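You operate a simulated robot arm through the tools that you are given. There is no shell and no other tool. Be economical: measure what you need, move in short steps, check, and stop when the job is done.

You run a simulated robot arm. Do the job below in one go: nothing can be reset, and whatever is moved stays where it is left.

## Task
Measure beaker P2 with the probe: over 5.0 it goes on the OVER pad, otherwise on the UNDER pad.
Fine: Use the SAMPLE ring. Press HOLD once when WAIT has gone. Leave the probe down in the rinse beaker. Set down upright: what you pick out.

It is judged by the outcome, as a careful person would: the job done as asked, and still so three seconds after it is handed in. It fails if anything else is knocked over, pushed out of place, dropped, spilled or broken.

## Robot
A 7-joint arm with a three-finger gripper, fixed in place. Base frame: the origin is at the foot of the arm, x ahead of it, y to its left, z up; the work surface is at about z = 0.854. Units: m, degrees, N and s.
Its first joint turns from -166.0 to 166.0 degrees. Payload 2.69 kg.
The tool frame sits at the grasp point between the pads (the TCP): z along the fingers, y along the line on which they close. The tips reach 0.03 m beyond it. The gripper opens to 0.128 m. The gripper's body begins 0.117 m behind the TCP.
Orientation is that of the tool frame in the base frame, as a unit quaternion [x, y, z, w]. With the fingers straight down and closing along the base's y, the tool's x points along the base's -x, its y along +y and its z along -z.

## Interface
- The arm moves only by the tool move_arm. Its argument "targets" is a list that holds one entry, the list of rows, each a list of 7 numbers: the turn, a rotation vector about the base's x, y, z in units of 45 degrees (1.0 is 45 degrees), then the shift along the base's x, y, z in units of 300 mm (1.0 is 300 mm), then the finger opening in m, from 0 to 0.128. In form: [[[ax, ay, az, tx, ty, tz, hand], ...]]. A call has 1 to 12 rows; each row is the pose to reach, as a shift and turn from the pose commanded when the call began. A call with a number of a shift or a turn outside -1 to 1 is refused whole. Rows are played at 5 a second. More than 0.05 m and 8.6 degrees between two rows, or a gripper value outside its range, and nothing of the call is played. A pose out of reach is approached as far as the arm can. The call stops where the force on the tool passes 50 N (or 10 N more than at its start, if that is more) or the arm is blocked; 0.2 s more then pass. The fingers move at their own pace and stop on an object; they squeeze with about 20 N. The grip force told is the motor's: it shows also when the fingers shut on nothing. Time passes only in rows, and 0.2 s behind the last, so rows that repeat a pose let the fingers close. It gives the time, the measured TCP pose, the force on the tool (base axes), the opening and the grip force at its end, in the units of the frame above (readings bear some noise), with the torque about the TCP (base axes, N m) and any sound that the robot's microphone picked up.
- Cameras (640 x 400 px; columns grow to the right, rows downward): "scene" is fixed at [0.0525, -0.6506, 1.6545]; the picture's right is [0.87, -0.50, 0.00], its down [-0.23, -0.40, -0.89] and it looks along [0.44, 0.77, -0.46] (base axes); focal length 359 px, centre (320, 200). "wrist" rides on the gripper at [0.058, 0.054, -0.131] in the tool frame; the picture's right is [-0.68, 0.74, 0.00], its down [-0.62, -0.57, -0.55] and it looks along [-0.40, -0.37, 0.84] (tool axes); focal length 234 px, centre (320, 200). There is no depth. A picture from a camera that has moved, and an enlarged one, comes with that camera's place and axes in the base frame and with its lens.
- get_image(camera): a new picture of that camera. It takes no simulated time.
- lift_body(by): slides the trunk up (or, below 0, down) by that many m; the arm rides with it, the base frame stays. It gives what a move gives, with no picture.
- inspect(camera, box): a new picture of the part [left, top, right, bottom] of that camera's present view, enlarged. It takes no simulated time.
- sign_off(): hands the job in; it is judged then, once.

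Go step by step. Nothing tells you positions but the pictures and the camera data: compare them with the known pose of the tool, close in by small moves and look again before you grip or let go. The budget is 120 turns and 84 pictures, counting those below and the enlarged ones. Unless the task says otherwise, let go and move clear before handing in, and close with one line.

The tools are called after "Emit:" as name(argument=value, ...) on one line, values as JSON. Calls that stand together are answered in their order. move_arm: Moves the arm, as the interface text tells. Its arguments: {"type":"object","properties":{"targets":{"type":"array","items":{"type":"array","items":{"type":"array","items":{"type":"number"}}}}},"required":["targets"]} The other tools are called the same way: lift_body (by) slides the trunk up or down; get_image (camera) takes a picture; inspect (camera, box) takes an enlarged picture of a part of a camera's view; sign_off () hands the job in.

At the start:

```text
t: 0.0
ee_pos: [0.6308, 0.4419, 1.3449]
tcp_rot: [0.0, 1.0, 0.0, 0.001]
force: [0.3, 0.8, -0.3]
moment: [0.02, 0.01, 0.0]
width: 0.1281
grasp_force: 0.1
trunk travel left (down, up): [-0.15, 0.2]
```

scene: 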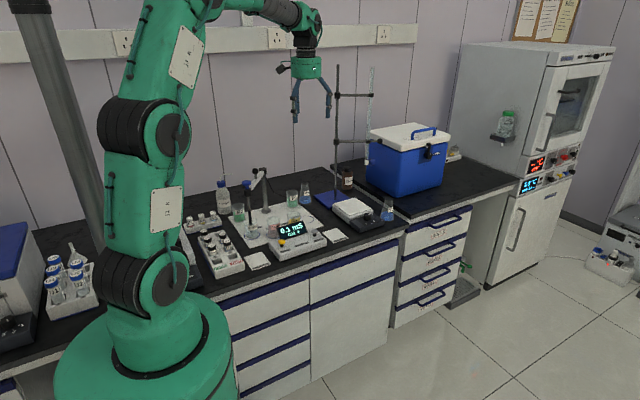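
wrist: 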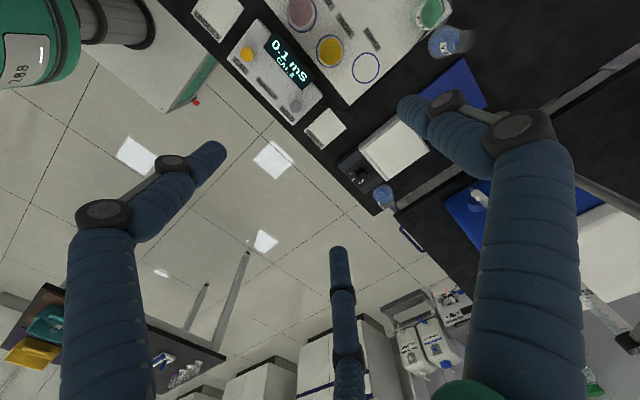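

I see a bench with a conductivity meter, beakers and pads. I'll enlarge the work area first.

Emit:
inspect(camera="scene", box=[180, 150, 340, 280])

Emit:
inspect(camera="scene", box=[225, 160, 325, 222])

Emit:
inspect(camera="scene", box=[230, 210, 350, 285])

```text
3.08 times, centred on (260, 215) of scene
camera zoom: at [0.0525, -0.6506, 1.6545], right [0.87, -0.5, 0.0], down [-0.23, -0.4, -0.89], along [0.44, 0.77, -0.46], focal length 1104 px, centre (505, 154)
```

zoom: 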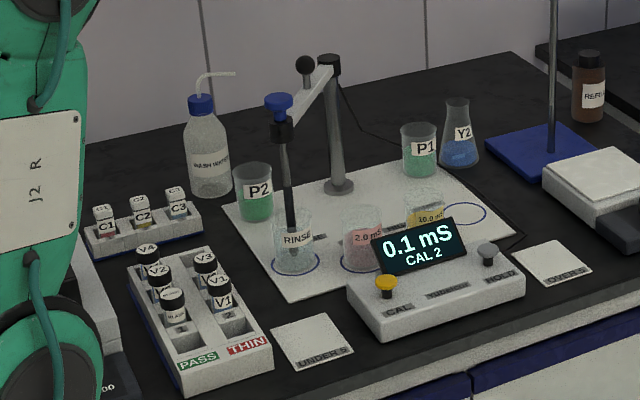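

```text
6.40 times, centred on (275, 191) of scene
camera zoom: at [0.0525, -0.6506, 1.6545], right [0.87, -0.5, 0.0], down [-0.23, -0.4, -0.89], along [0.44, 0.77, -0.46], focal length 2297 px, centre (608, 258)
```

zoom: 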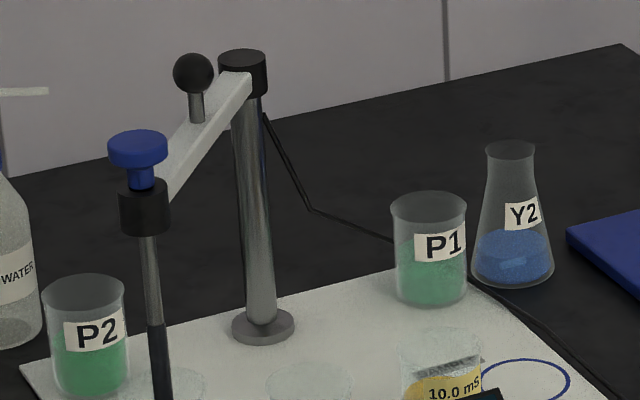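

```text
5.33 times, centred on (290, 248) of scene
camera zoom: at [0.0525, -0.6506, 1.6545], right [0.87, -0.5, 0.0], down [-0.23, -0.4, -0.89], along [0.44, 0.77, -0.46], focal length 1914 px, centre (480, -53)
```

zoom: 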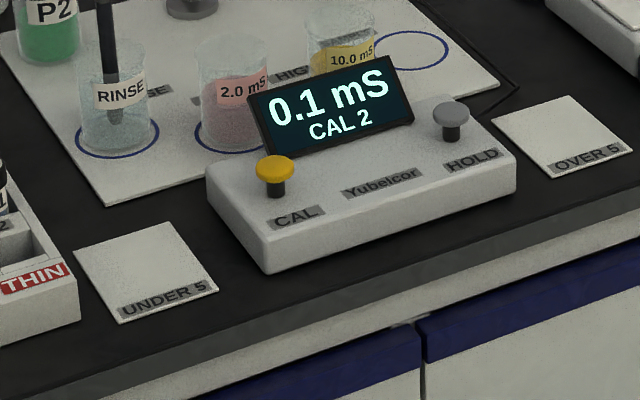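

The display asks "CAL 2", and the post arm carries the probe, with a blue knob to lift it and a ball to swing it. I place P2 near (0.41, 0.70), the SAMPLE ring near (0.67, 0.55) and the post near (0.55, 0.71). I'll turn the hand and move above P2 to look.

Emit:
move_arm(targets=[[[0, 0, 0.163, -0.073, 0.08, 0, 0.128], [0, 0, 0.326, -0.147, 0.16, 0, 0.128], [0, 0, 0.489, -0.22, 0.24, 0, 0.128], [0, 0, 0.652, -0.293, 0.32, 0, 0.128], [0, 0, 0.815, -0.367, 0.4, 0, 0.128]]])

Emit:
move_arm(targets=[[[0, 0, 0.163, -0.073, 0.08, 0, 0.128], [0, 0, 0.326, -0.147, 0.16, 0, 0.128], [0, 0, 0.489, -0.22, 0.24, 0, 0.128], [0, 0, 0.652, -0.293, 0.32, 0, 0.128], [0, 0, 0.815, -0.356, 0.4, 0, 0.128]]])

Emit:
move_arm(targets=[[[0, 0, 0.163, 0, 0, -0.05, 0.128], [0, 0, 0.326, 0, 0, -0.1, 0.128], [0, 0, 0.489, 0, 0, -0.15, 0.128], [0, 0, 0.652, 0, 0, -0.2, 0.128], [0, 0, 0.815, 0, 0, -0.2, 0.128]]])

Emit:
get_image(camera="wrist")

Emit:
get_image(camera="scene")

```text
t: 1.2
ee_pos: [0.5208, 0.5634, 1.3455]
tcp_rot: [-0.316, 0.949, 0.001, 0.001]
force: [0.0, 0.7, 0.4]
moment: [0.04, 0.01, 0.03]
width: 0.1279
grasp_force: 0.0
trunk travel left (down, up): [-0.15, 0.2]
```

```text
t: 2.4
ee_pos: [0.4135, 0.6829, 1.3452]
tcp_rot: [-0.597, 0.802, -0.001, 0.0]
force: [-0.1, -0.1, -0.2]
moment: [0.01, -0.01, 0.02]
width: 0.128
grasp_force: 0.1
trunk travel left (down, up): [-0.15, 0.2]
```

```text
t: 3.6
ee_pos: [0.4139, 0.6822, 1.2853]
tcp_rot: [0.819, -0.573, 0.001, 0.0]
force: [-0.4, -0.4, -0.5]
moment: [0.02, 0.01, 0.03]
width: 0.128
grasp_force: 0.1
trunk travel left (down, up): [-0.15, 0.2]
```

```text
78 pictures are left
camera wrist: at [0.383, 0.6097, 1.418], right [-0.92, 0.38, 0.0], down [0.32, 0.77, 0.55], along [0.21, 0.51, -0.84], focal length 234 px, centre (320, 200)
```

wrist: 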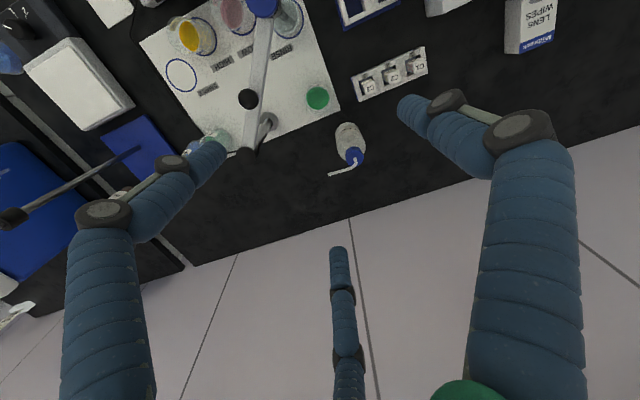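

```text
77 pictures are left
```

scene: 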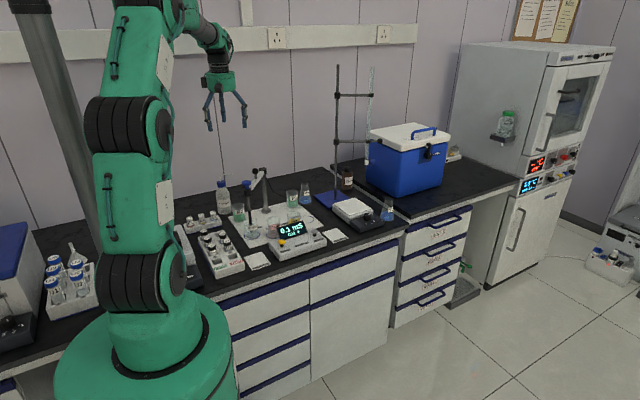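

The wrist view gives a good top-down look. I need to check what the middle finger-like object in it is, so I'll look closer at the gripper and the mat.

Emit:
inspect(camera="scene", box=[190, 60, 270, 140])

Emit:
inspect(camera="wrist", box=[130, 0, 390, 180])

```text
5.00 times, centred on (230, 100) of scene
camera zoom: at [0.0525, -0.6506, 1.6545], right [0.87, -0.5, 0.0], down [-0.23, -0.4, -0.89], along [0.44, 0.77, -0.46], focal length 1794 px, centre (770, 700)
```

zoom: 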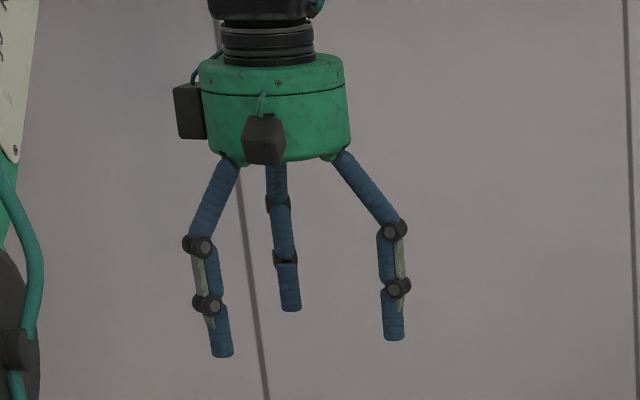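

```text
2.22 times, centred on (260, 90) of wrist
camera zoom: at [0.383, 0.6097, 1.418], right [-0.92, 0.38, 0.0], down [0.32, 0.77, 0.55], along [0.21, 0.51, -0.84], focal length 520 px, centre (453, 444)
```

zoom: 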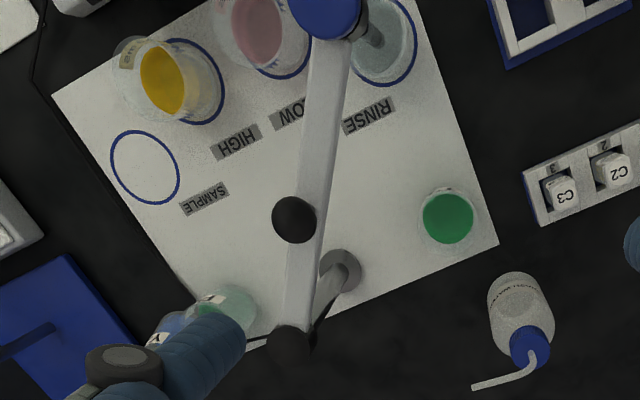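

The hand has three visible fingers plus two boxes, so I'll choose a grip yaw that keeps them off the wash bottle and the probe arm. P2 is at about (0.42, 0.694). I'll turn the hand 120° more while staying high.

Emit:
move_arm(targets=[[[0, 0, 0.148, 0, 0, 0, 0.1], [0, 0, 0.296, 0, 0, 0, 0.1], [0, 0, 0.444, 0, 0, 0, 0.1], [0, 0, 0.593, 0, 0, 0, 0.1], [0, 0, 0.741, 0, 0, 0, 0.1], [0, 0, 0.889, 0, 0, 0, 0.1]]])

Emit:
move_arm(targets=[[[0, 0, 0.148, 0, 0, 0, 0.1], [0, 0, 0.296, 0, 0, 0, 0.1], [0, 0, 0.444, 0, 0, 0, 0.1], [0, 0, 0.593, 0, 0, 0, 0.1], [0, 0, 0.741, 0, 0, 0, 0.1], [0, 0, 0.889, 0, 0, 0, 0.1]]])

Emit:
move_arm(targets=[[[0, 0, 0.148, 0, 0, 0, 0.1], [0, 0, 0.296, 0, 0, 0, 0.1], [0, 0, 0.444, 0, 0, 0, 0.1], [0, 0, 0.593, 0, 0, 0, 0.1], [0, 0, 0.741, 0, 0, 0, 0.1], [0, 0, 0.889, 0, 0, 0, 0.1]]])

Emit:
get_image(camera="wrist")

Emit:
inspect(camera="scene", box=[180, 50, 280, 112])

```text
t: 5.0
ee_pos: [0.4133, 0.6825, 1.2854]
tcp_rot: [0.966, -0.258, 0.0, 0.0]
force: [0.2, 0.7, -0.1]
moment: [-0.01, 0.03, -0.01]
width: 0.1001
grasp_force: 0.1
trunk travel left (down, up): [-0.15, 0.2]
```

```text
t: 6.4
ee_pos: [0.4133, 0.6823, 1.2859]
tcp_rot: [0.996, 0.088, 0.0, 0.001]
force: [0.5, -0.6, -0.7]
moment: [-0.02, 0.02, -0.04]
width: 0.0999
grasp_force: 0.1
trunk travel left (down, up): [-0.15, 0.2]
```

```text
t: 7.8
ee_pos: [0.4139, 0.6819, 1.2855]
tcp_rot: [0.906, 0.424, 0.0, 0.0]
force: [-0.3, -0.1, -0.3]
moment: [-0.02, -0.01, -0.04]
width: 0.1002
grasp_force: 0.1
trunk travel left (down, up): [-0.15, 0.2]
```

```text
74 pictures are left
camera wrist: at [0.4925, 0.6936, 1.4177], right [0.13, -0.99, 0.0], down [-0.83, -0.11, 0.55], along [-0.54, -0.07, -0.84], focal length 234 px, centre (320, 200)
```

wrist: 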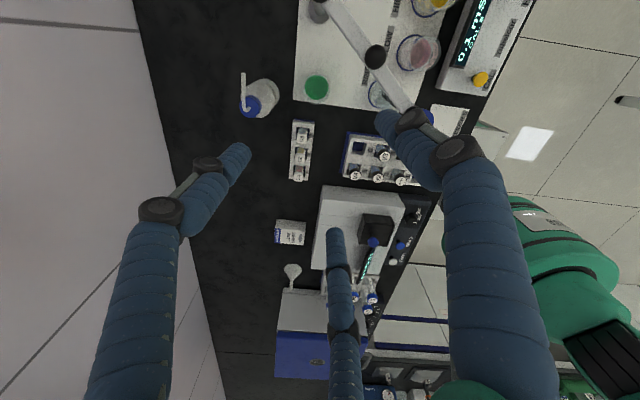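

```text
6.40 times, centred on (230, 81) of scene
camera zoom: at [0.0525, -0.6506, 1.6545], right [0.87, -0.5, 0.0], down [-0.23, -0.4, -0.89], along [0.44, 0.77, -0.46], focal length 2297 px, centre (896, 962)
```

zoom: 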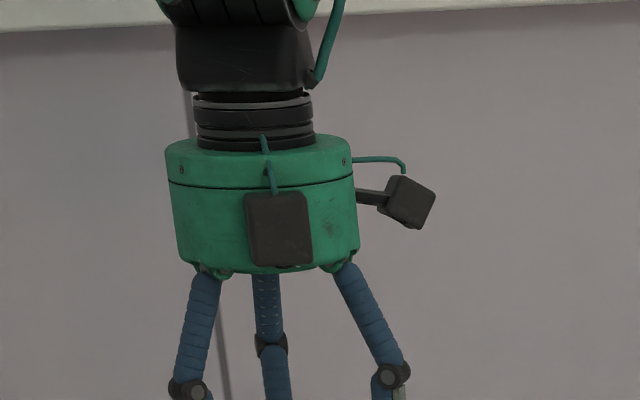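

P2 stays at about (0.421, 0.693), and the yaw is reached. I'll descend to just above the beaker and check.

Emit:
move_arm(targets=[[[0, 0, 0, 0.023, 0.037, -0.14, 0.1], [0, 0, 0, 0.023, 0.037, -0.29, 0.1], [0, 0, 0, 0.023, 0.037, -0.44, 0.1], [0, 0, 0, 0.023, 0.037, -0.59, 0.1], [0, 0, 0, 0.023, 0.037, -0.74, 0.1], [0, 0, 0, 0.023, 0.037, -0.883, 0.1]]])

Emit:
inspect(camera="scene", box=[190, 120, 310, 240])

Emit:
get_image(camera="wrist")

```text
t: 9.2
ee_pos: [0.4205, 0.6928, 1.0198]
tcp_rot: [0.907, 0.422, 0.0, 0.001]
force: [-0.8, -0.2, 0.1]
moment: [-0.04, 0.04, -0.01]
width: 0.0999
grasp_force: 0.0
trunk travel left (down, up): [-0.15, 0.2]
```

```text
3.33 times, centred on (250, 180) of scene
camera zoom: at [0.0525, -0.6506, 1.6545], right [0.87, -0.5, 0.0], down [-0.23, -0.4, -0.89], along [0.44, 0.77, -0.46], focal length 1196 px, centre (553, 267)
```

zoom: 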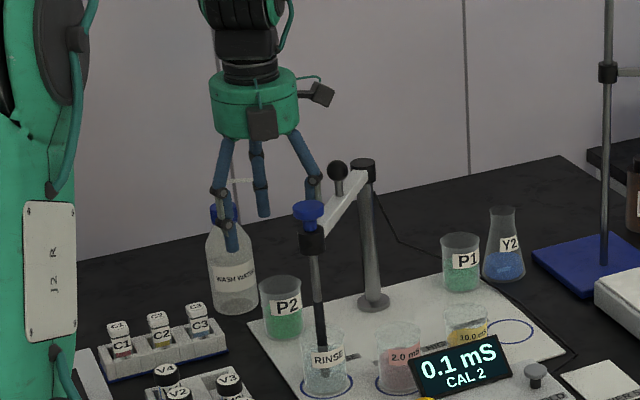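

```text
71 pictures are left
camera wrist: at [0.4981, 0.7044, 1.152], right [0.13, -0.99, 0.0], down [-0.83, -0.11, 0.55], along [-0.54, -0.07, -0.84], focal length 234 px, centre (320, 200)
```

wrist: 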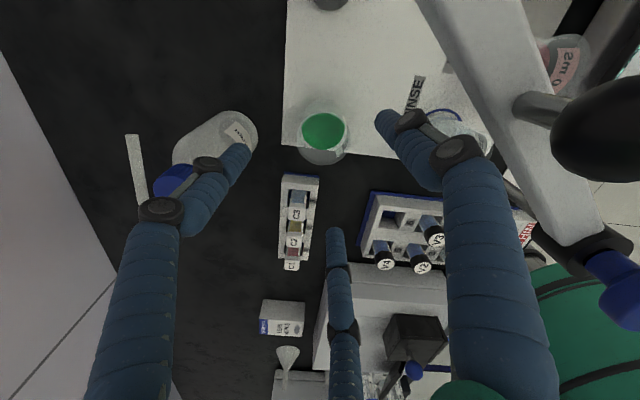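

P2 is centred under the hand to within a few mm. I'll yaw 10° further, narrow the opening and descend to z 0.905.

Emit:
move_arm(targets=[[[0, 0, 0.11, 0, 0, 0, 0.086], [0, 0, 0.222, 0, 0, -0.05, 0.086], [0, 0, 0.222, 0, 0, -0.15, 0.086], [0, 0, 0.222, 0, 0, -0.25, 0.086], [0, 0, 0.222, 0, 0, -0.32, 0.086], [0, 0, 0.222, 0, 0, -0.383, 0.086]]])

Emit:
get_image(camera="wrist")

Emit:
inspect(camera="scene", box=[200, 150, 300, 250])

```text
t: 10.6
ee_pos: [0.4041, 0.6981, 0.9334]
tcp_rot: [0.875, 0.484, 0.011, 0.017]
force: [0.2, -0.5, -1.3]
moment: [0.06, -0.06, 0.0]
width: 0.0897
grasp_force: 0.3
out of reach, approached as far as the arm can: row 2, 3, 4, 5, 6
trunk travel left (down, up): [-0.15, 0.2]
```

```text
70 pictures are left
camera wrist: at [0.4749, 0.7231, 1.0669], right [0.26, -0.96, 0.03], down [-0.83, -0.21, 0.52], along [-0.5, -0.16, -0.85], focal length 234 px, centre (320, 200)
```

wrist: 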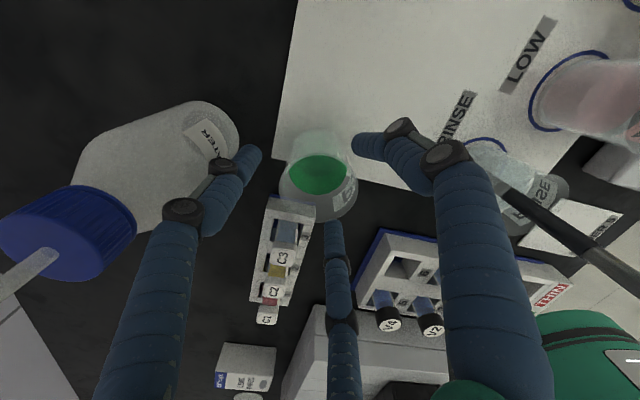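

```text
4.00 times, centred on (250, 200) of scene
camera zoom: at [0.0525, -0.6506, 1.6545], right [0.87, -0.5, 0.0], down [-0.23, -0.4, -0.89], along [0.44, 0.77, -0.46], focal length 1435 px, centre (600, 200)
```

zoom: 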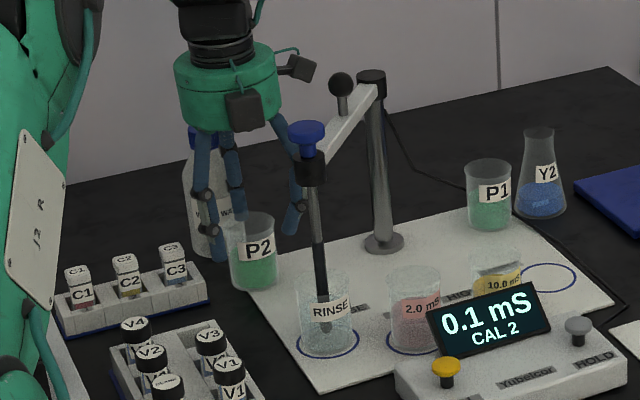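

The extra 10° of yaw was beyond a joint limit. I'll back up to the earlier reachable yaw and then come straight down.

Emit:
move_arm(targets=[[[0, 0, 0, 0, 0, 0.12, 0.09], [0, 0, 0, 0, 0, 0.24, 0.09], [0, 0, -0.11, 0, 0, 0.383, 0.09], [0, 0, -0.222, 0, 0, 0.383, 0.09], [0, 0, -0.27, 0, 0, 0.383, 0.09], [0, 0, -0.27, 0, 0, 0.383, 0.09]]])

Emit:
move_arm(targets=[[[0, 0, 0, 0, 0, -0.1, 0.09], [0, 0, 0, 0, 0, -0.2, 0.09], [0, 0, 0, 0, 0, -0.2, 0.09]]])

Emit:
get_image(camera="wrist")

```text
t: 12.0
ee_pos: [0.4052, 0.7003, 1.0492]
tcp_rot: [0.922, 0.388, 0.01, 0.018]
force: [1.2, 0.5, -0.8]
moment: [-0.02, -0.01, 0.0]
width: 0.0897
grasp_force: 0.0
trunk travel left (down, up): [-0.15, 0.2]
```

```text
t: 12.8
ee_pos: [0.4044, 0.6999, 0.9894]
tcp_rot: [0.921, 0.388, 0.01, 0.018]
force: [0.4, 0.7, 0.1]
moment: [-0.03, 0.01, -0.03]
width: 0.0898
grasp_force: 0.1
trunk travel left (down, up): [-0.15, 0.2]
```

```text
68 pictures are left
camera wrist: at [0.4794, 0.7092, 1.1227], right [0.05, -1.0, 0.03], down [-0.85, -0.03, 0.52], along [-0.52, -0.05, -0.85], focal length 234 px, centre (320, 200)
```

wrist: 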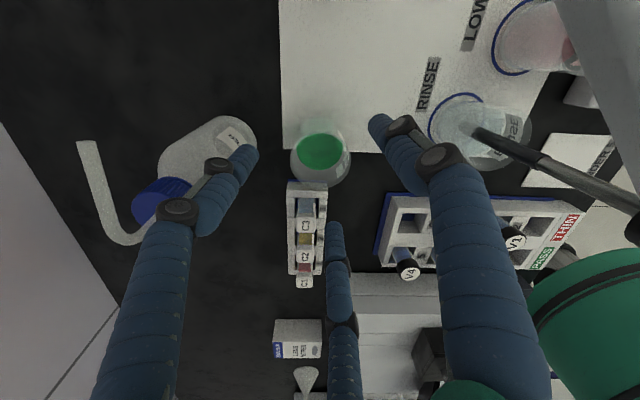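

The hand has a slight residual tilt and offset. I'll correct both before descending.

Emit:
move_arm(targets=[[[0.0323, 0.0413, 0, 0.055, -0.027, 0, 0.09], [0.0323, 0.0413, 0, 0.055, -0.027, 0, 0.09]]])

Emit:
get_image(camera="wrist")

```text
t: 13.4
ee_pos: [0.421, 0.6917, 0.9874]
tcp_rot: [0.922, 0.387, 0.0, -0.002]
force: [0.3, -0.8, -0.1]
moment: [0.04, 0.05, -0.03]
width: 0.0899
grasp_force: 0.1
trunk travel left (down, up): [-0.15, 0.2]
```

```text
67 pictures are left
camera wrist: at [0.5005, 0.6963, 1.1204], right [0.05, -1.0, 0.0], down [-0.83, -0.04, 0.55], along [-0.55, -0.03, -0.84], focal length 234 px, centre (320, 200)
```

wrist: 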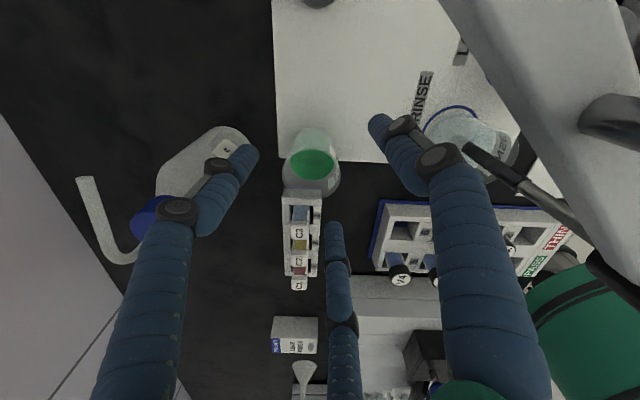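

P2 now seems to sit further toward the rack than before, so the out-of-reach motion probably nudged it. I'll check from the scene camera.

Emit:
inspect(camera="scene", box=[205, 180, 275, 240])

Emit:
inspect(camera="wrist", box=[250, 90, 390, 200])

```text
6.67 times, centred on (240, 210) of scene
camera zoom: at [0.0525, -0.6506, 1.6545], right [0.87, -0.5, 0.0], down [-0.23, -0.4, -0.89], along [0.44, 0.77, -0.46], focal length 2392 px, centre (853, 133)
```

zoom: 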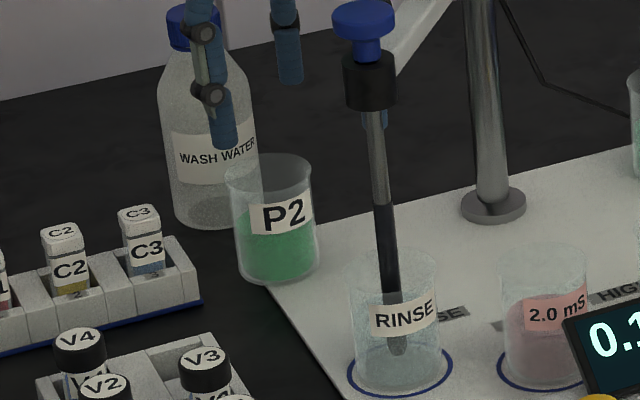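

```text
3.64 times, centred on (320, 145) of wrist
camera zoom: at [0.5005, 0.6963, 1.1204], right [0.05, -1.0, 0.0], down [-0.83, -0.04, 0.55], along [-0.55, -0.03, -0.84], focal length 852 px, centre (320, 400)
```

zoom: 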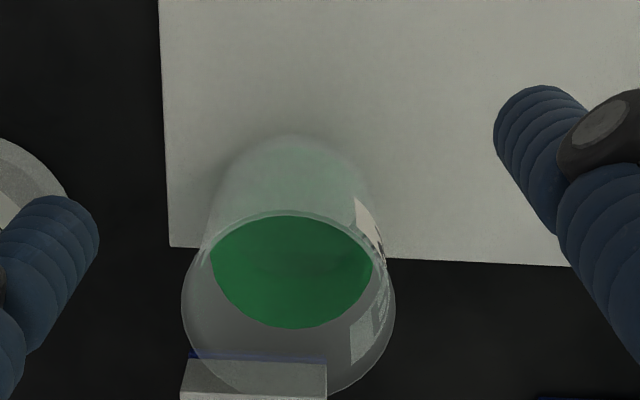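

P2 is still upright but was pushed about 2 cm, to about (0.400, 0.699), near the vial rack. From there a finger axis of about 52° clears the rack and the bottle. I'll go up, re-yaw and centre over it.

Emit:
move_arm(targets=[[[0, 0, 0, 0, 0, 0.14, 0.09], [0, 0, 0, 0, 0, 0.28, 0.09], [0, 0, -0.17, 0, 0, 0.42, 0.09], [0, 0, -0.34, 0, 0, 0.56, 0.09], [0, 0, -0.51, 0, 0, 0.7, 0.09], [0, 0, -0.68, -0.03, 0, 0.7, 0.09], [0, 0, -0.85, -0.07, 0.023, 0.7, 0.09], [0, 0, -0.933, -0.07, 0.023, 0.7, 0.09]]])

Emit:
move_arm(targets=[[[0, 0, -0.17, 0, 0, 0, 0.09], [0, 0, -0.34, 0, 0, 0, 0.09], [0, 0, -0.51, 0, 0, 0, 0.09], [0, 0, -0.68, 0, 0, 0, 0.09], [0, 0, -0.85, 0, 0, 0, 0.09], [0, 0, -0.933, 0, 0, 0, 0.09]]])

Emit:
move_arm(targets=[[[0, 0, 0, 0, 0, -0.14, 0.09], [0, 0, 0, 0, 0, -0.28, 0.09], [0, 0, 0, 0, 0, -0.42, 0.09], [0, 0, 0, 0, 0, -0.56, 0.09], [0, 0, 0, 0, 0, -0.66, 0.09]]])

Emit:
get_image(camera="wrist")

Emit:
inspect(camera="scene", box=[195, 140, 305, 240])

```text
t: 15.2
ee_pos: [0.3995, 0.6988, 1.1995]
tcp_rot: [1.0, 0.031, 0.001, 0.0]
force: [0.9, 0.7, -0.6]
moment: [-0.01, 0.0, 0.01]
width: 0.0899
grasp_force: 0.2
trunk travel left (down, up): [-0.15, 0.2]
```

```text
t: 16.6
ee_pos: [0.4005, 0.6993, 1.1995]
tcp_rot: [0.944, -0.33, 0.001, 0.001]
force: [-0.6, -0.2, 0.0]
moment: [0.02, -0.01, 0.02]
width: 0.0902
grasp_force: 0.2
trunk travel left (down, up): [-0.15, 0.2]
```

```text
t: 17.8
ee_pos: [0.401, 0.6977, 0.9999]
tcp_rot: [0.945, -0.328, 0.001, 0.0]
force: [-0.1, 0.0, 0.5]
moment: [-0.01, 0.03, 0.02]
width: 0.0897
grasp_force: 0.1
trunk travel left (down, up): [-0.15, 0.2]
```

```text
64 pictures are left
camera wrist: at [0.4126, 0.6222, 1.1324], right [-0.99, -0.16, 0.0], down [-0.13, 0.83, 0.55], along [-0.09, 0.54, -0.84], focal length 234 px, centre (320, 200)
```

wrist: 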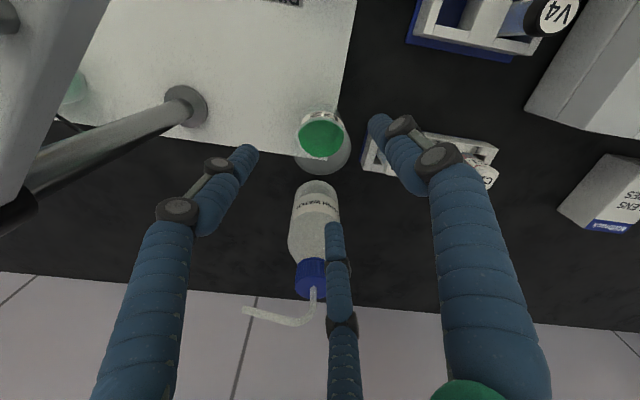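

```text
4.00 times, centred on (250, 190) of scene
camera zoom: at [0.0525, -0.6506, 1.6545], right [0.87, -0.5, 0.0], down [-0.23, -0.4, -0.89], along [0.44, 0.77, -0.46], focal length 1435 px, centre (600, 240)
```

zoom: 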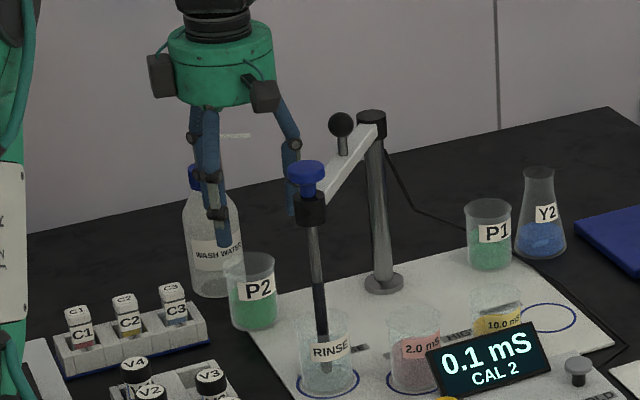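

P2 is centred under the TCP at about (0.398, 0.697), and the fingers clear the rack and bottle. I'll descend.

Emit:
move_arm(targets=[[[0, 0, 0, -0.008, -0.005, -0.07, 0.09], [0, 0, 0, -0.008, -0.005, -0.14, 0.09], [0, 0, 0, -0.008, -0.005, -0.21, 0.09], [0, 0, 0, -0.008, -0.005, -0.26, 0.09], [0, 0, 0, -0.008, -0.005, -0.303, 0.09]]])

Emit:
get_image(camera="wrist")

Emit:
inspect(camera="scene", box=[195, 150, 285, 235])

```text
t: 19.0
ee_pos: [0.3979, 0.6979, 0.9091]
tcp_rot: [0.945, -0.328, 0.002, -0.001]
force: [-0.3, 0.4, -0.3]
moment: [0.0, -0.01, -0.04]
width: 0.0897
grasp_force: 0.0
trunk travel left (down, up): [-0.15, 0.2]
```

```text
62 pictures are left
camera wrist: at [0.4093, 0.6206, 1.0425], right [-0.99, -0.16, 0.0], down [-0.13, 0.83, 0.55], along [-0.08, 0.54, -0.84], focal length 234 px, centre (320, 200)
```

wrist: 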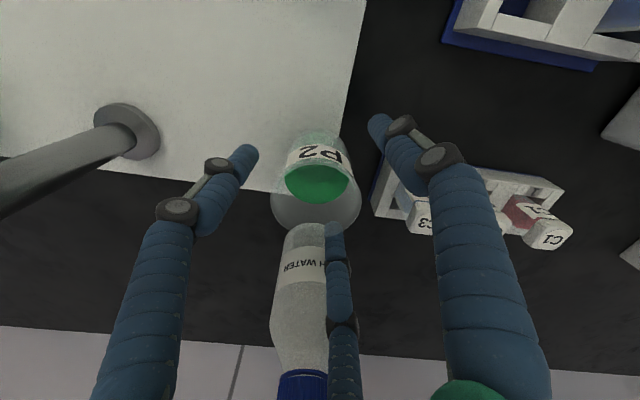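

```text
4.71 times, centred on (240, 192) of scene
camera zoom: at [0.0525, -0.6506, 1.6545], right [0.87, -0.5, 0.0], down [-0.23, -0.4, -0.89], along [0.44, 0.77, -0.46], focal length 1689 px, centre (696, 235)
```

zoom: 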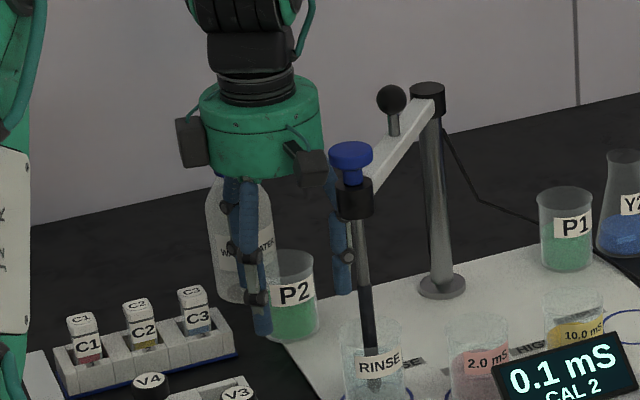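

The beaker rim looks about 7 mm nearer the camera than the TCP. I'll shift by that amount and close gently.

Emit:
move_arm(targets=[[[0, 0, 0, 0.003, -0.023, 0, 0.09], [0, 0, 0, 0.003, -0.023, 0, 0.075], [0, 0, 0, 0.003, -0.023, 0, 0.065], [0, 0, 0, 0.003, -0.023, 0, 0.055], [0, 0, 0, 0.003, -0.023, 0, 0.045], [0, 0, 0, 0.003, -0.023, 0, 0.045]]])

Emit:
get_image(camera="wrist")

```text
t: 20.4
ee_pos: [0.3982, 0.6901, 0.9102]
tcp_rot: [0.944, -0.329, 0.002, -0.001]
force: [-0.1, -1.2, 1.6]
moment: [-0.03, -0.01, 0.02]
width: 0.0499
grasp_force: 20.3
trunk travel left (down, up): [-0.15, 0.2]
```

```text
60 pictures are left
camera wrist: at [0.4101, 0.6135, 1.0426], right [-0.99, -0.16, 0.0], down [-0.13, 0.83, 0.55], along [-0.09, 0.54, -0.84], focal length 234 px, centre (320, 200)
```

wrist: 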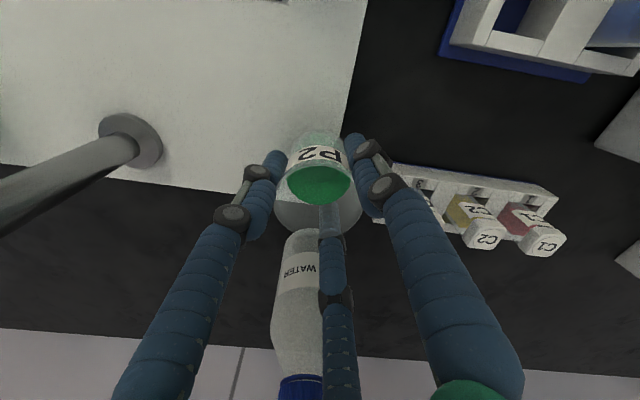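

P2 is gripped at 50 mm width and 20 N. I'll lift it straight up, high enough to pass over the probe arm.

Emit:
move_arm(targets=[[[0, 0, 0, 0, 0, 0.03, 0.045], [0, 0, 0, 0, 0, 0.1, 0.045], [0, 0, 0, 0, 0, 0.2, 0.045], [0, 0, 0, 0, 0, 0.3, 0.045], [0, 0, 0, 0, 0, 0.4, 0.045], [0, 0, 0, 0, 0, 0.5, 0.045], [0, 0, 0, 0, 0, 0.6, 0.045], [0, 0, 0, 0, 0, 0.7, 0.045], [0, 0, 0, 0, 0, 0.8, 0.045], [0, 0, 0, 0, 0, 0.9, 0.045], [0, 0, 0, 0, 0, 0.967, 0.045]]])

Emit:
get_image(camera="scene")

Emit:
get_image(camera="wrist")

```text
t: 22.8
ee_pos: [0.3977, 0.6906, 1.202]
tcp_rot: [0.945, -0.328, 0.001, -0.001]
force: [-0.1, -0.3, -0.5]
moment: [0.04, -0.01, 0.01]
width: 0.0495
grasp_force: 20.3
trunk travel left (down, up): [-0.15, 0.2]
```

```text
59 pictures are left
```

scene: 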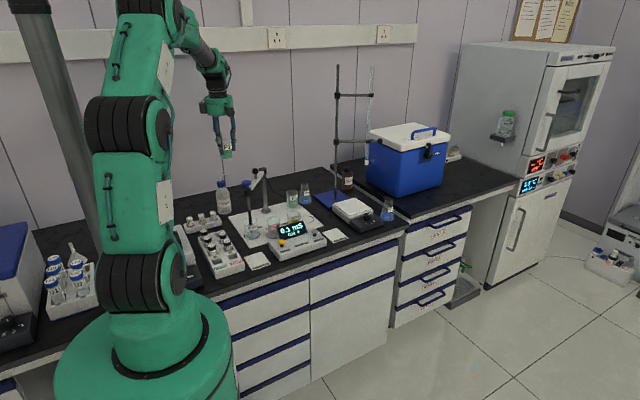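

```text
58 pictures are left
camera wrist: at [0.4109, 0.6135, 1.333], right [-0.99, -0.16, 0.0], down [-0.13, 0.83, 0.55], along [-0.08, 0.54, -0.84], focal length 234 px, centre (320, 200)
```

wrist: 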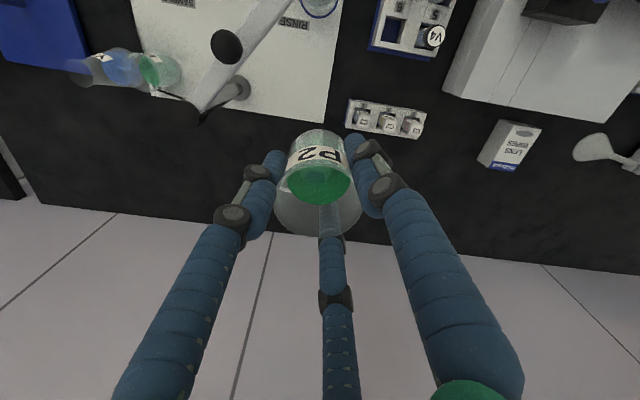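

P2 is held level. I'll carry it above everything to over the SAMPLE ring, turning the hand so the third finger points away from the 10.0 standard.

Emit:
move_arm(targets=[[[0, 0, -0.1, 0.05, -0.026, 0.03, 0.045], [0, 0, -0.2, 0.15, -0.08, 0.05, 0.045], [0, 0, -0.3, 0.26, -0.137, 0.05, 0.045], [0, 0, -0.4, 0.37, -0.194, 0.05, 0.045], [0, 0, -0.5, 0.48, -0.252, 0.05, 0.045], [0, 0, -0.6, 0.59, -0.31, 0.05, 0.045], [0, 0, -0.7, 0.7, -0.367, 0.05, 0.045], [0, 0, -0.8, 0.8, -0.42, 0.05, 0.045], [0, 0, -0.9, 0.88, -0.462, 0.05, 0.045], [0, 0, -1.0, 0.92, -0.483, 0.05, 0.045]]])

Emit:
move_arm(targets=[[[0, 0, -0.13, 0, 0, -0.02, 0.045], [0, 0, -0.26, 0, 0, -0.08, 0.045], [0, 0, -0.39, 0, 0, -0.16, 0.045], [0, 0, -0.52, 0, 0, -0.24, 0.045], [0, 0, -0.65, 0, 0, -0.32, 0.045], [0, 0, -0.78, 0, 0, -0.4, 0.045], [0, 0, -0.9, 0, 0, -0.46, 0.045], [0, 0, -1.0, 0, 0, -0.5, 0.045]]])

Emit:
get_image(camera="wrist")

Emit:
inspect(camera="scene", box=[225, 110, 365, 250])

```text
t: 25.0
ee_pos: [0.675, 0.5458, 1.2136]
tcp_rot: [0.746, -0.666, 0.0, 0.0]
force: [0.8, 0.0, -1.8]
moment: [-0.03, 0.01, -0.01]
width: 0.0496
grasp_force: 20.4
trunk travel left (down, up): [-0.15, 0.2]
```

```text
t: 26.8
ee_pos: [0.6744, 0.5452, 1.0646]
tcp_rot: [-0.435, 0.9, -0.001, -0.001]
force: [-0.9, 0.4, -1.3]
moment: [-0.01, 0.0, -0.02]
width: 0.0497
grasp_force: 19.9
trunk travel left (down, up): [-0.15, 0.2]
```

```text
57 pictures are left
camera wrist: at [0.5959, 0.5351, 1.1969], right [-0.16, 0.99, 0.0], down [0.83, 0.13, 0.55], along [0.54, 0.08, -0.84], focal length 234 px, centre (320, 200)
```

wrist: 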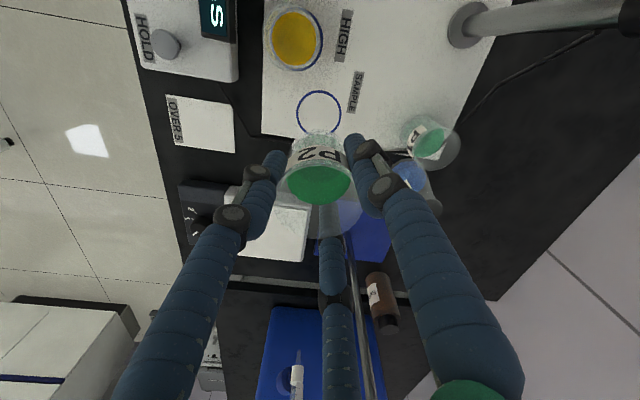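

```text
2.86 times, centred on (295, 180) of scene
camera zoom: at [0.0525, -0.6506, 1.6545], right [0.87, -0.5, 0.0], down [-0.23, -0.4, -0.89], along [0.44, 0.77, -0.46], focal length 1025 px, centre (391, 257)
```

zoom: 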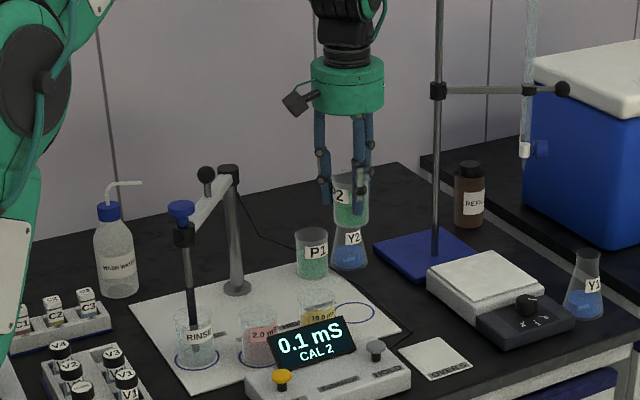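

The ring centre is at about (0.671, 0.545), nearly beneath P2. I'll lower to just above the mat and look.

Emit:
move_arm(targets=[[[0, 0, 0, -0.01, 0, -0.1, 0.045], [0, 0, 0, -0.01, 0, -0.2, 0.045], [0, 0, 0, -0.01, 0, -0.3, 0.045], [0, 0, 0, -0.01, 0, -0.4, 0.045], [0, 0, 0, -0.01, 0, -0.45, 0.045], [0, 0, 0, -0.01, 0, -0.48, 0.045]]])

Emit:
inspect(camera="scene", box=[260, 180, 345, 250])

Emit:
get_image(camera="wrist")

```text
t: 28.2
ee_pos: [0.6722, 0.5453, 0.9212]
tcp_rot: [-0.435, 0.9, -0.001, 0.001]
force: [-0.4, 0.2, -0.7]
moment: [-0.01, 0.0, 0.0]
width: 0.0496
grasp_force: 20.2
trunk travel left (down, up): [-0.15, 0.2]
```

```text
5.71 times, centred on (302, 215) of scene
camera zoom: at [0.0525, -0.6506, 1.6545], right [0.87, -0.5, 0.0], down [-0.23, -0.4, -0.89], along [0.44, 0.77, -0.46], focal length 2050 px, centre (420, 114)
```

zoom: 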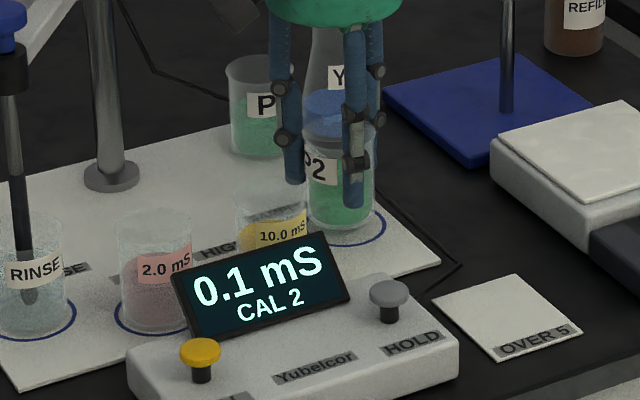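

```text
54 pictures are left
camera wrist: at [0.5934, 0.5343, 1.0534], right [-0.16, 0.99, 0.0], down [0.83, 0.13, 0.55], along [0.54, 0.09, -0.84], focal length 234 px, centre (320, 200)
```

wrist: 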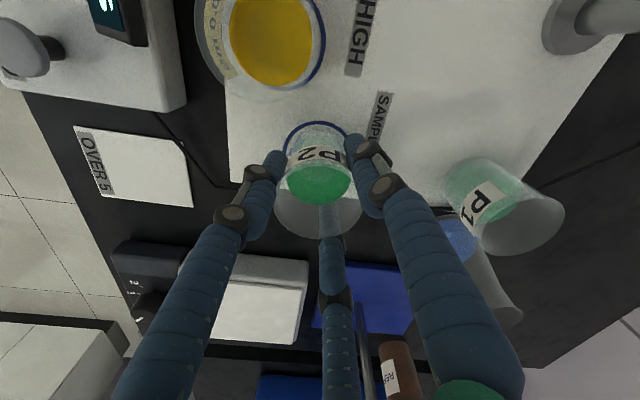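

P2 hangs about 1 cm above the ring, off by 3–4 mm. I'll nudge it and set it down.

Emit:
move_arm(targets=[[[0, 0, 0, 0.006, -0.008, -0.01, 0.045], [0, 0, 0, 0.006, -0.008, -0.02, 0.045], [0, 0, 0, 0.006, -0.008, -0.028, 0.045], [0, 0, 0, 0.006, -0.008, -0.034, 0.045], [0, 0, 0, 0.006, -0.008, -0.034, 0.045]]])

Emit:
inspect(camera="scene", box=[260, 180, 345, 250])

```text
t: 29.4
ee_pos: [0.6728, 0.5428, 0.9105]
tcp_rot: [-0.435, 0.9, -0.001, 0.0]
force: [0.8, -0.9, -1.3]
moment: [0.01, -0.02, 0.01]
width: 0.0498
grasp_force: 20.3
trunk travel left (down, up): [-0.15, 0.2]
```

```text
5.71 times, centred on (302, 215) of scene
camera zoom: at [0.0525, -0.6506, 1.6545], right [0.87, -0.5, 0.0], down [-0.23, -0.4, -0.89], along [0.44, 0.77, -0.46], focal length 2050 px, centre (420, 114)
```

zoom: 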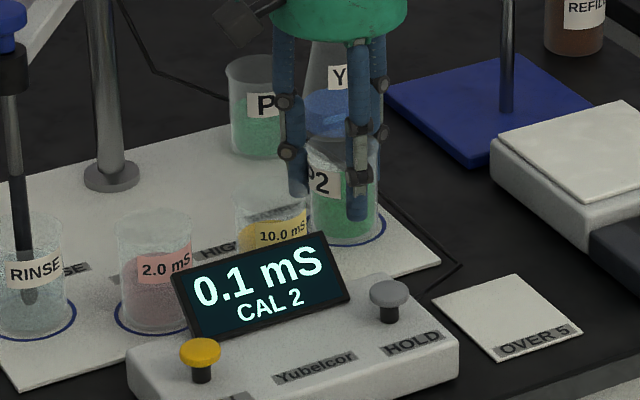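

It's nearly down with no clear contact force yet. I'll lower by a few mm more.

Emit:
move_arm(targets=[[[0, 0, 0, 0, 0, -0.006, 0.045], [0, 0, 0, 0, 0, -0.006, 0.045]]])

Emit:
move_arm(targets=[[[0, 0, 0, 0, 0, -0.006, 0.045], [0, 0, 0, 0, 0, -0.006, 0.045]]])

```text
t: 30.0
ee_pos: [0.673, 0.542, 0.91]
tcp_rot: [-0.435, 0.9, -0.001, 0.001]
force: [-1.5, -2.7, 8.9]
moment: [-0.07, 0.15, -0.03]
width: 0.0495
grasp_force: 20.4
trunk travel left (down, up): [-0.15, 0.2]
```

```text
t: 30.6
ee_pos: [0.674, 0.5442, 0.9087]
tcp_rot: [-0.436, 0.9, -0.001, 0.001]
force: [1.8, 0.7, 14.2]
moment: [0.0, -0.01, -0.03]
width: 0.0496
grasp_force: 19.9
trunk travel left (down, up): [-0.15, 0.2]
```

It's in contact with the mat. I'll relax the pressure, open and rise straight up.

Emit:
move_arm(targets=[[[0, 0, 0, 0, 0, 0.008, 0.045], [0, 0, 0, 0, 0, 0.008, 0.055], [0, 0, 0, 0, 0, 0.008, 0.065], [0, 0, 0, 0, 0, 0.008, 0.075], [0, 0, 0, 0, 0, 0.03, 0.08], [0, 0, 0, 0, 0, 0.1, 0.08], [0, 0, 0, 0, 0, 0.2, 0.08], [0, 0, 0, 0, 0, 0.3, 0.08], [0, 0, 0, 0, 0, 0.4, 0.08], [0, 0, 0, 0, 0, 0.55, 0.08], [0, 0, 0, 0, 0, 0.7, 0.08], [0, 0, 0, 0, 0, 0.8, 0.08]]])

Emit:
inspect(camera="scene", box=[225, 150, 345, 250])

Emit:
get_image(camera="wrist")

```text
t: 33.2
ee_pos: [0.6736, 0.5423, 1.1485]
tcp_rot: [-0.435, 0.901, 0.0, 0.0]
force: [-0.1, 0.6, 0.0]
moment: [0.0, 0.0, -0.03]
width: 0.0802
grasp_force: 0.1
trunk travel left (down, up): [-0.15, 0.2]
```

```text
4.00 times, centred on (285, 200) of scene
camera zoom: at [0.0525, -0.6506, 1.6545], right [0.87, -0.5, 0.0], down [-0.23, -0.4, -0.89], along [0.44, 0.77, -0.46], focal length 1435 px, centre (460, 200)
```

zoom: 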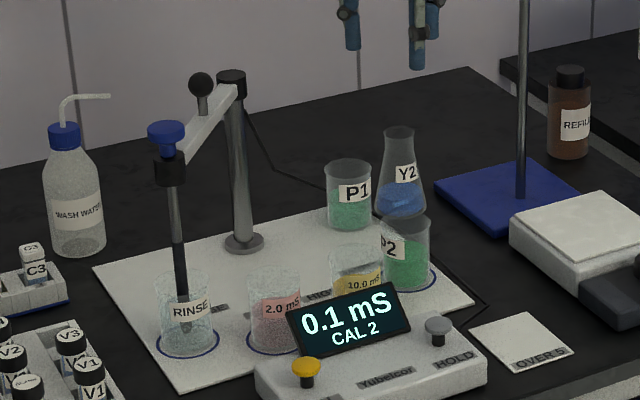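

```text
51 pictures are left
camera wrist: at [0.5943, 0.5318, 1.2797], right [-0.16, 0.99, 0.0], down [0.83, 0.13, 0.55], along [0.54, 0.08, -0.84], focal length 234 px, centre (320, 200)
```

wrist: 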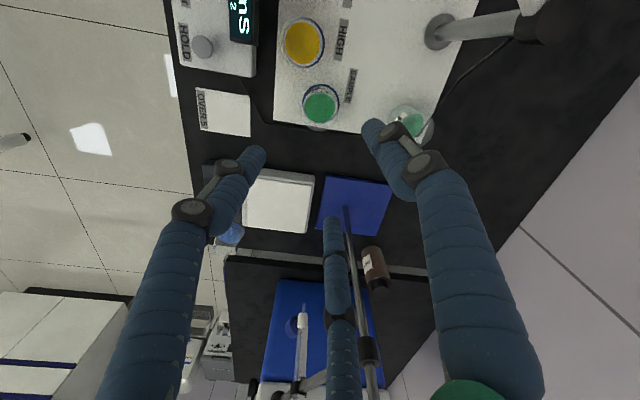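

P2 stands in the SAMPLE ring. The hand's finger axis is already perpendicular to the probe arm at the RINSE position. I'll move above the blue knob near (0.422, 0.551, top at about 1.095).

Emit:
move_arm(targets=[[[0, 0, 0, 0, 0, 0.1, 0.08], [0, 0, 0, -0.1, 0.005, 0.167, 0.08], [0, 0, 0, -0.25, 0.01, 0.167, 0.08], [0, 0, 0, -0.4, 0.015, 0.167, 0.08], [0, 0, 0, -0.55, 0.02, 0.167, 0.08], [0, 0, 0, -0.7, 0.025, 0.167, 0.08], [0, 0, 0, -0.839, 0.029, 0.167, 0.08], [0, 0, 0, -0.839, 0.029, 0.167, 0.08]]])

Emit:
get_image(camera="wrist")

Emit:
inspect(camera="scene", box=[215, 120, 305, 200])

```text
t: 35.0
ee_pos: [0.4193, 0.5511, 1.197]
tcp_rot: [-0.435, 0.9, -0.001, 0.0]
force: [-0.5, -0.4, 0.6]
moment: [0.01, -0.07, 0.0]
width: 0.0797
grasp_force: 0.0
trunk travel left (down, up): [-0.15, 0.2]
```

```text
50 pictures are left
camera wrist: at [0.341, 0.5404, 1.3298], right [-0.16, 0.99, 0.0], down [0.83, 0.13, 0.55], along [0.54, 0.09, -0.84], focal length 234 px, centre (320, 200)
```

wrist: 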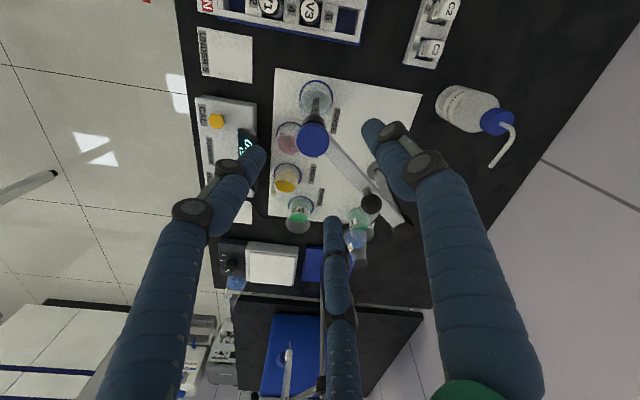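

```text
5.00 times, centred on (260, 160) of scene
camera zoom: at [0.0525, -0.6506, 1.6545], right [0.87, -0.5, 0.0], down [-0.23, -0.4, -0.89], along [0.44, 0.77, -0.46], focal length 1794 px, centre (620, 400)
```

zoom: 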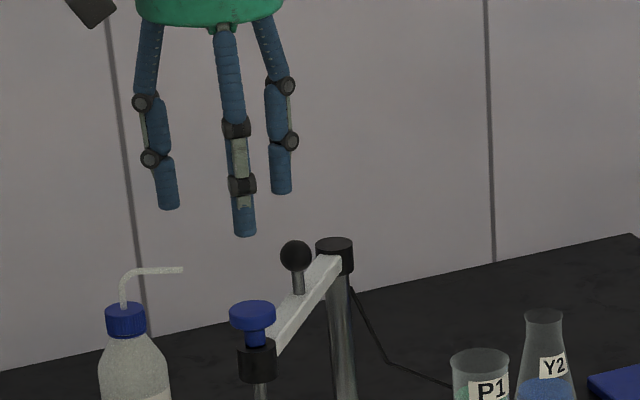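

The knob is at about (0.421, 0.548), under the TCP. I'll descend around it.

Emit:
move_arm(targets=[[[0, 0, 0, 0.005, -0.008, -0.1, 0.08], [0, 0, 0, 0.005, -0.008, -0.18, 0.08], [0, 0, 0, 0.005, -0.008, -0.25, 0.08], [0, 0, 0, 0.005, -0.008, -0.31, 0.08], [0, 0, 0, 0.005, -0.008, -0.345, 0.08]]])

Emit:
get_image(camera="wrist")

Emit:
inspect(camera="scene", box=[215, 150, 305, 210])

```text
t: 36.2
ee_pos: [0.4221, 0.5489, 1.0935]
tcp_rot: [-0.435, 0.9, -0.001, 0.0]
force: [-0.5, 1.0, -0.3]
moment: [-0.01, -0.02, 0.0]
width: 0.0798
grasp_force: 0.0
trunk travel left (down, up): [-0.15, 0.2]
```

```text
48 pictures are left
camera wrist: at [0.344, 0.5377, 1.2258], right [-0.16, 0.99, 0.0], down [0.83, 0.13, 0.55], along [0.54, 0.08, -0.84], focal length 234 px, centre (320, 200)
```

wrist: 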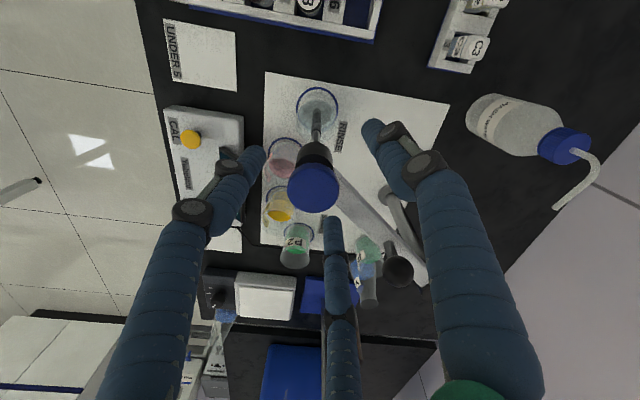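

```text
6.67 times, centred on (260, 180) of scene
camera zoom: at [0.0525, -0.6506, 1.6545], right [0.87, -0.5, 0.0], down [-0.23, -0.4, -0.89], along [0.44, 0.77, -0.46], focal length 2392 px, centre (720, 333)
```

zoom: 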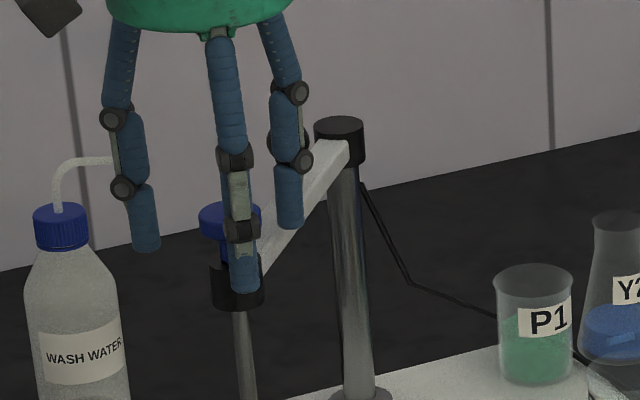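

The knob is centred between the fingers. I'll close on it and lift slightly.

Emit:
move_arm(targets=[[[0, 0, 0, 0, 0, 0, 0.06], [0, 0, 0, 0, 0, 0, 0.04], [0, 0, 0, 0, 0, 0, 0.028], [0, 0, 0, 0, 0, 0, 0.022], [0, 0, 0, 0, 0, 0, 0.022]]])

Emit:
move_arm(targets=[[[0, 0, 0, 0, 0, 0.03, 0.022], [0, 0, 0, 0, 0, 0.07, 0.022], [0, 0, 0, 0, 0, 0.11, 0.022], [0, 0, 0, 0, 0, 0.15, 0.022]]])

Emit:
inspect(camera="scene", box=[215, 150, 335, 250])

```text
t: 37.4
ee_pos: [0.421, 0.5474, 1.094]
tcp_rot: [-0.435, 0.9, -0.002, -0.002]
force: [-12.2, -18.1, -2.4]
moment: [-0.15, 0.13, -0.18]
width: 0.0351
grasp_force: 9.9
trunk travel left (down, up): [-0.15, 0.2]
```

```text
t: 38.4
ee_pos: [0.4226, 0.5478, 1.1406]
tcp_rot: [-0.435, 0.9, -0.001, 0.0]
force: [-16.1, -22.7, 1.3]
moment: [-0.22, 0.07, -0.27]
width: 0.038
grasp_force: 11.7
trunk travel left (down, up): [-0.15, 0.2]
```

```text
4.00 times, centred on (275, 200) of scene
camera zoom: at [0.0525, -0.6506, 1.6545], right [0.87, -0.5, 0.0], down [-0.23, -0.4, -0.89], along [0.44, 0.77, -0.46], focal length 1435 px, centre (500, 200)
```

zoom: 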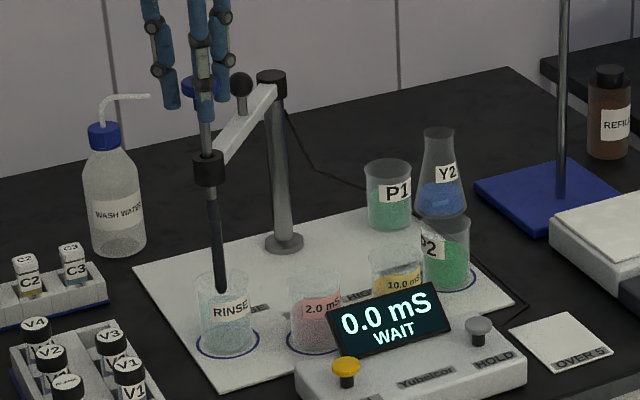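

The probe lifts and the display went to WAIT. There's a radial side load of about 27 N, so I'll shift a few mm outward to relieve it.

Emit:
move_arm(targets=[[[0, 0, 0, -0.006, -0.008, 0, 0.022], [0, 0, 0, -0.01, -0.0135, 0, 0.022]]])

Emit:
get_image(camera="wrist")

```text
t: 39.0
ee_pos: [0.4213, 0.5471, 1.1408]
tcp_rot: [-0.435, 0.9, 0.0, 0.001]
force: [1.1, -1.4, -0.8]
moment: [0.04, -0.04, 0.0]
width: 0.0347
grasp_force: 9.6
trunk travel left (down, up): [-0.15, 0.2]
```

```text
45 pictures are left
camera wrist: at [0.3424, 0.5354, 1.2722], right [-0.16, 0.99, 0.0], down [0.82, 0.13, 0.55], along [0.54, 0.09, -0.83], focal length 234 px, centre (320, 200)
```

wrist: 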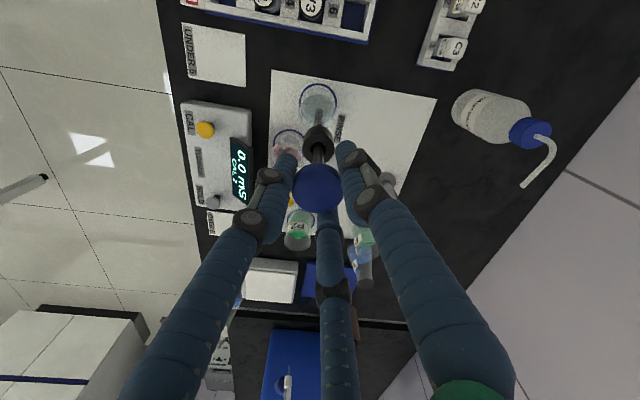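

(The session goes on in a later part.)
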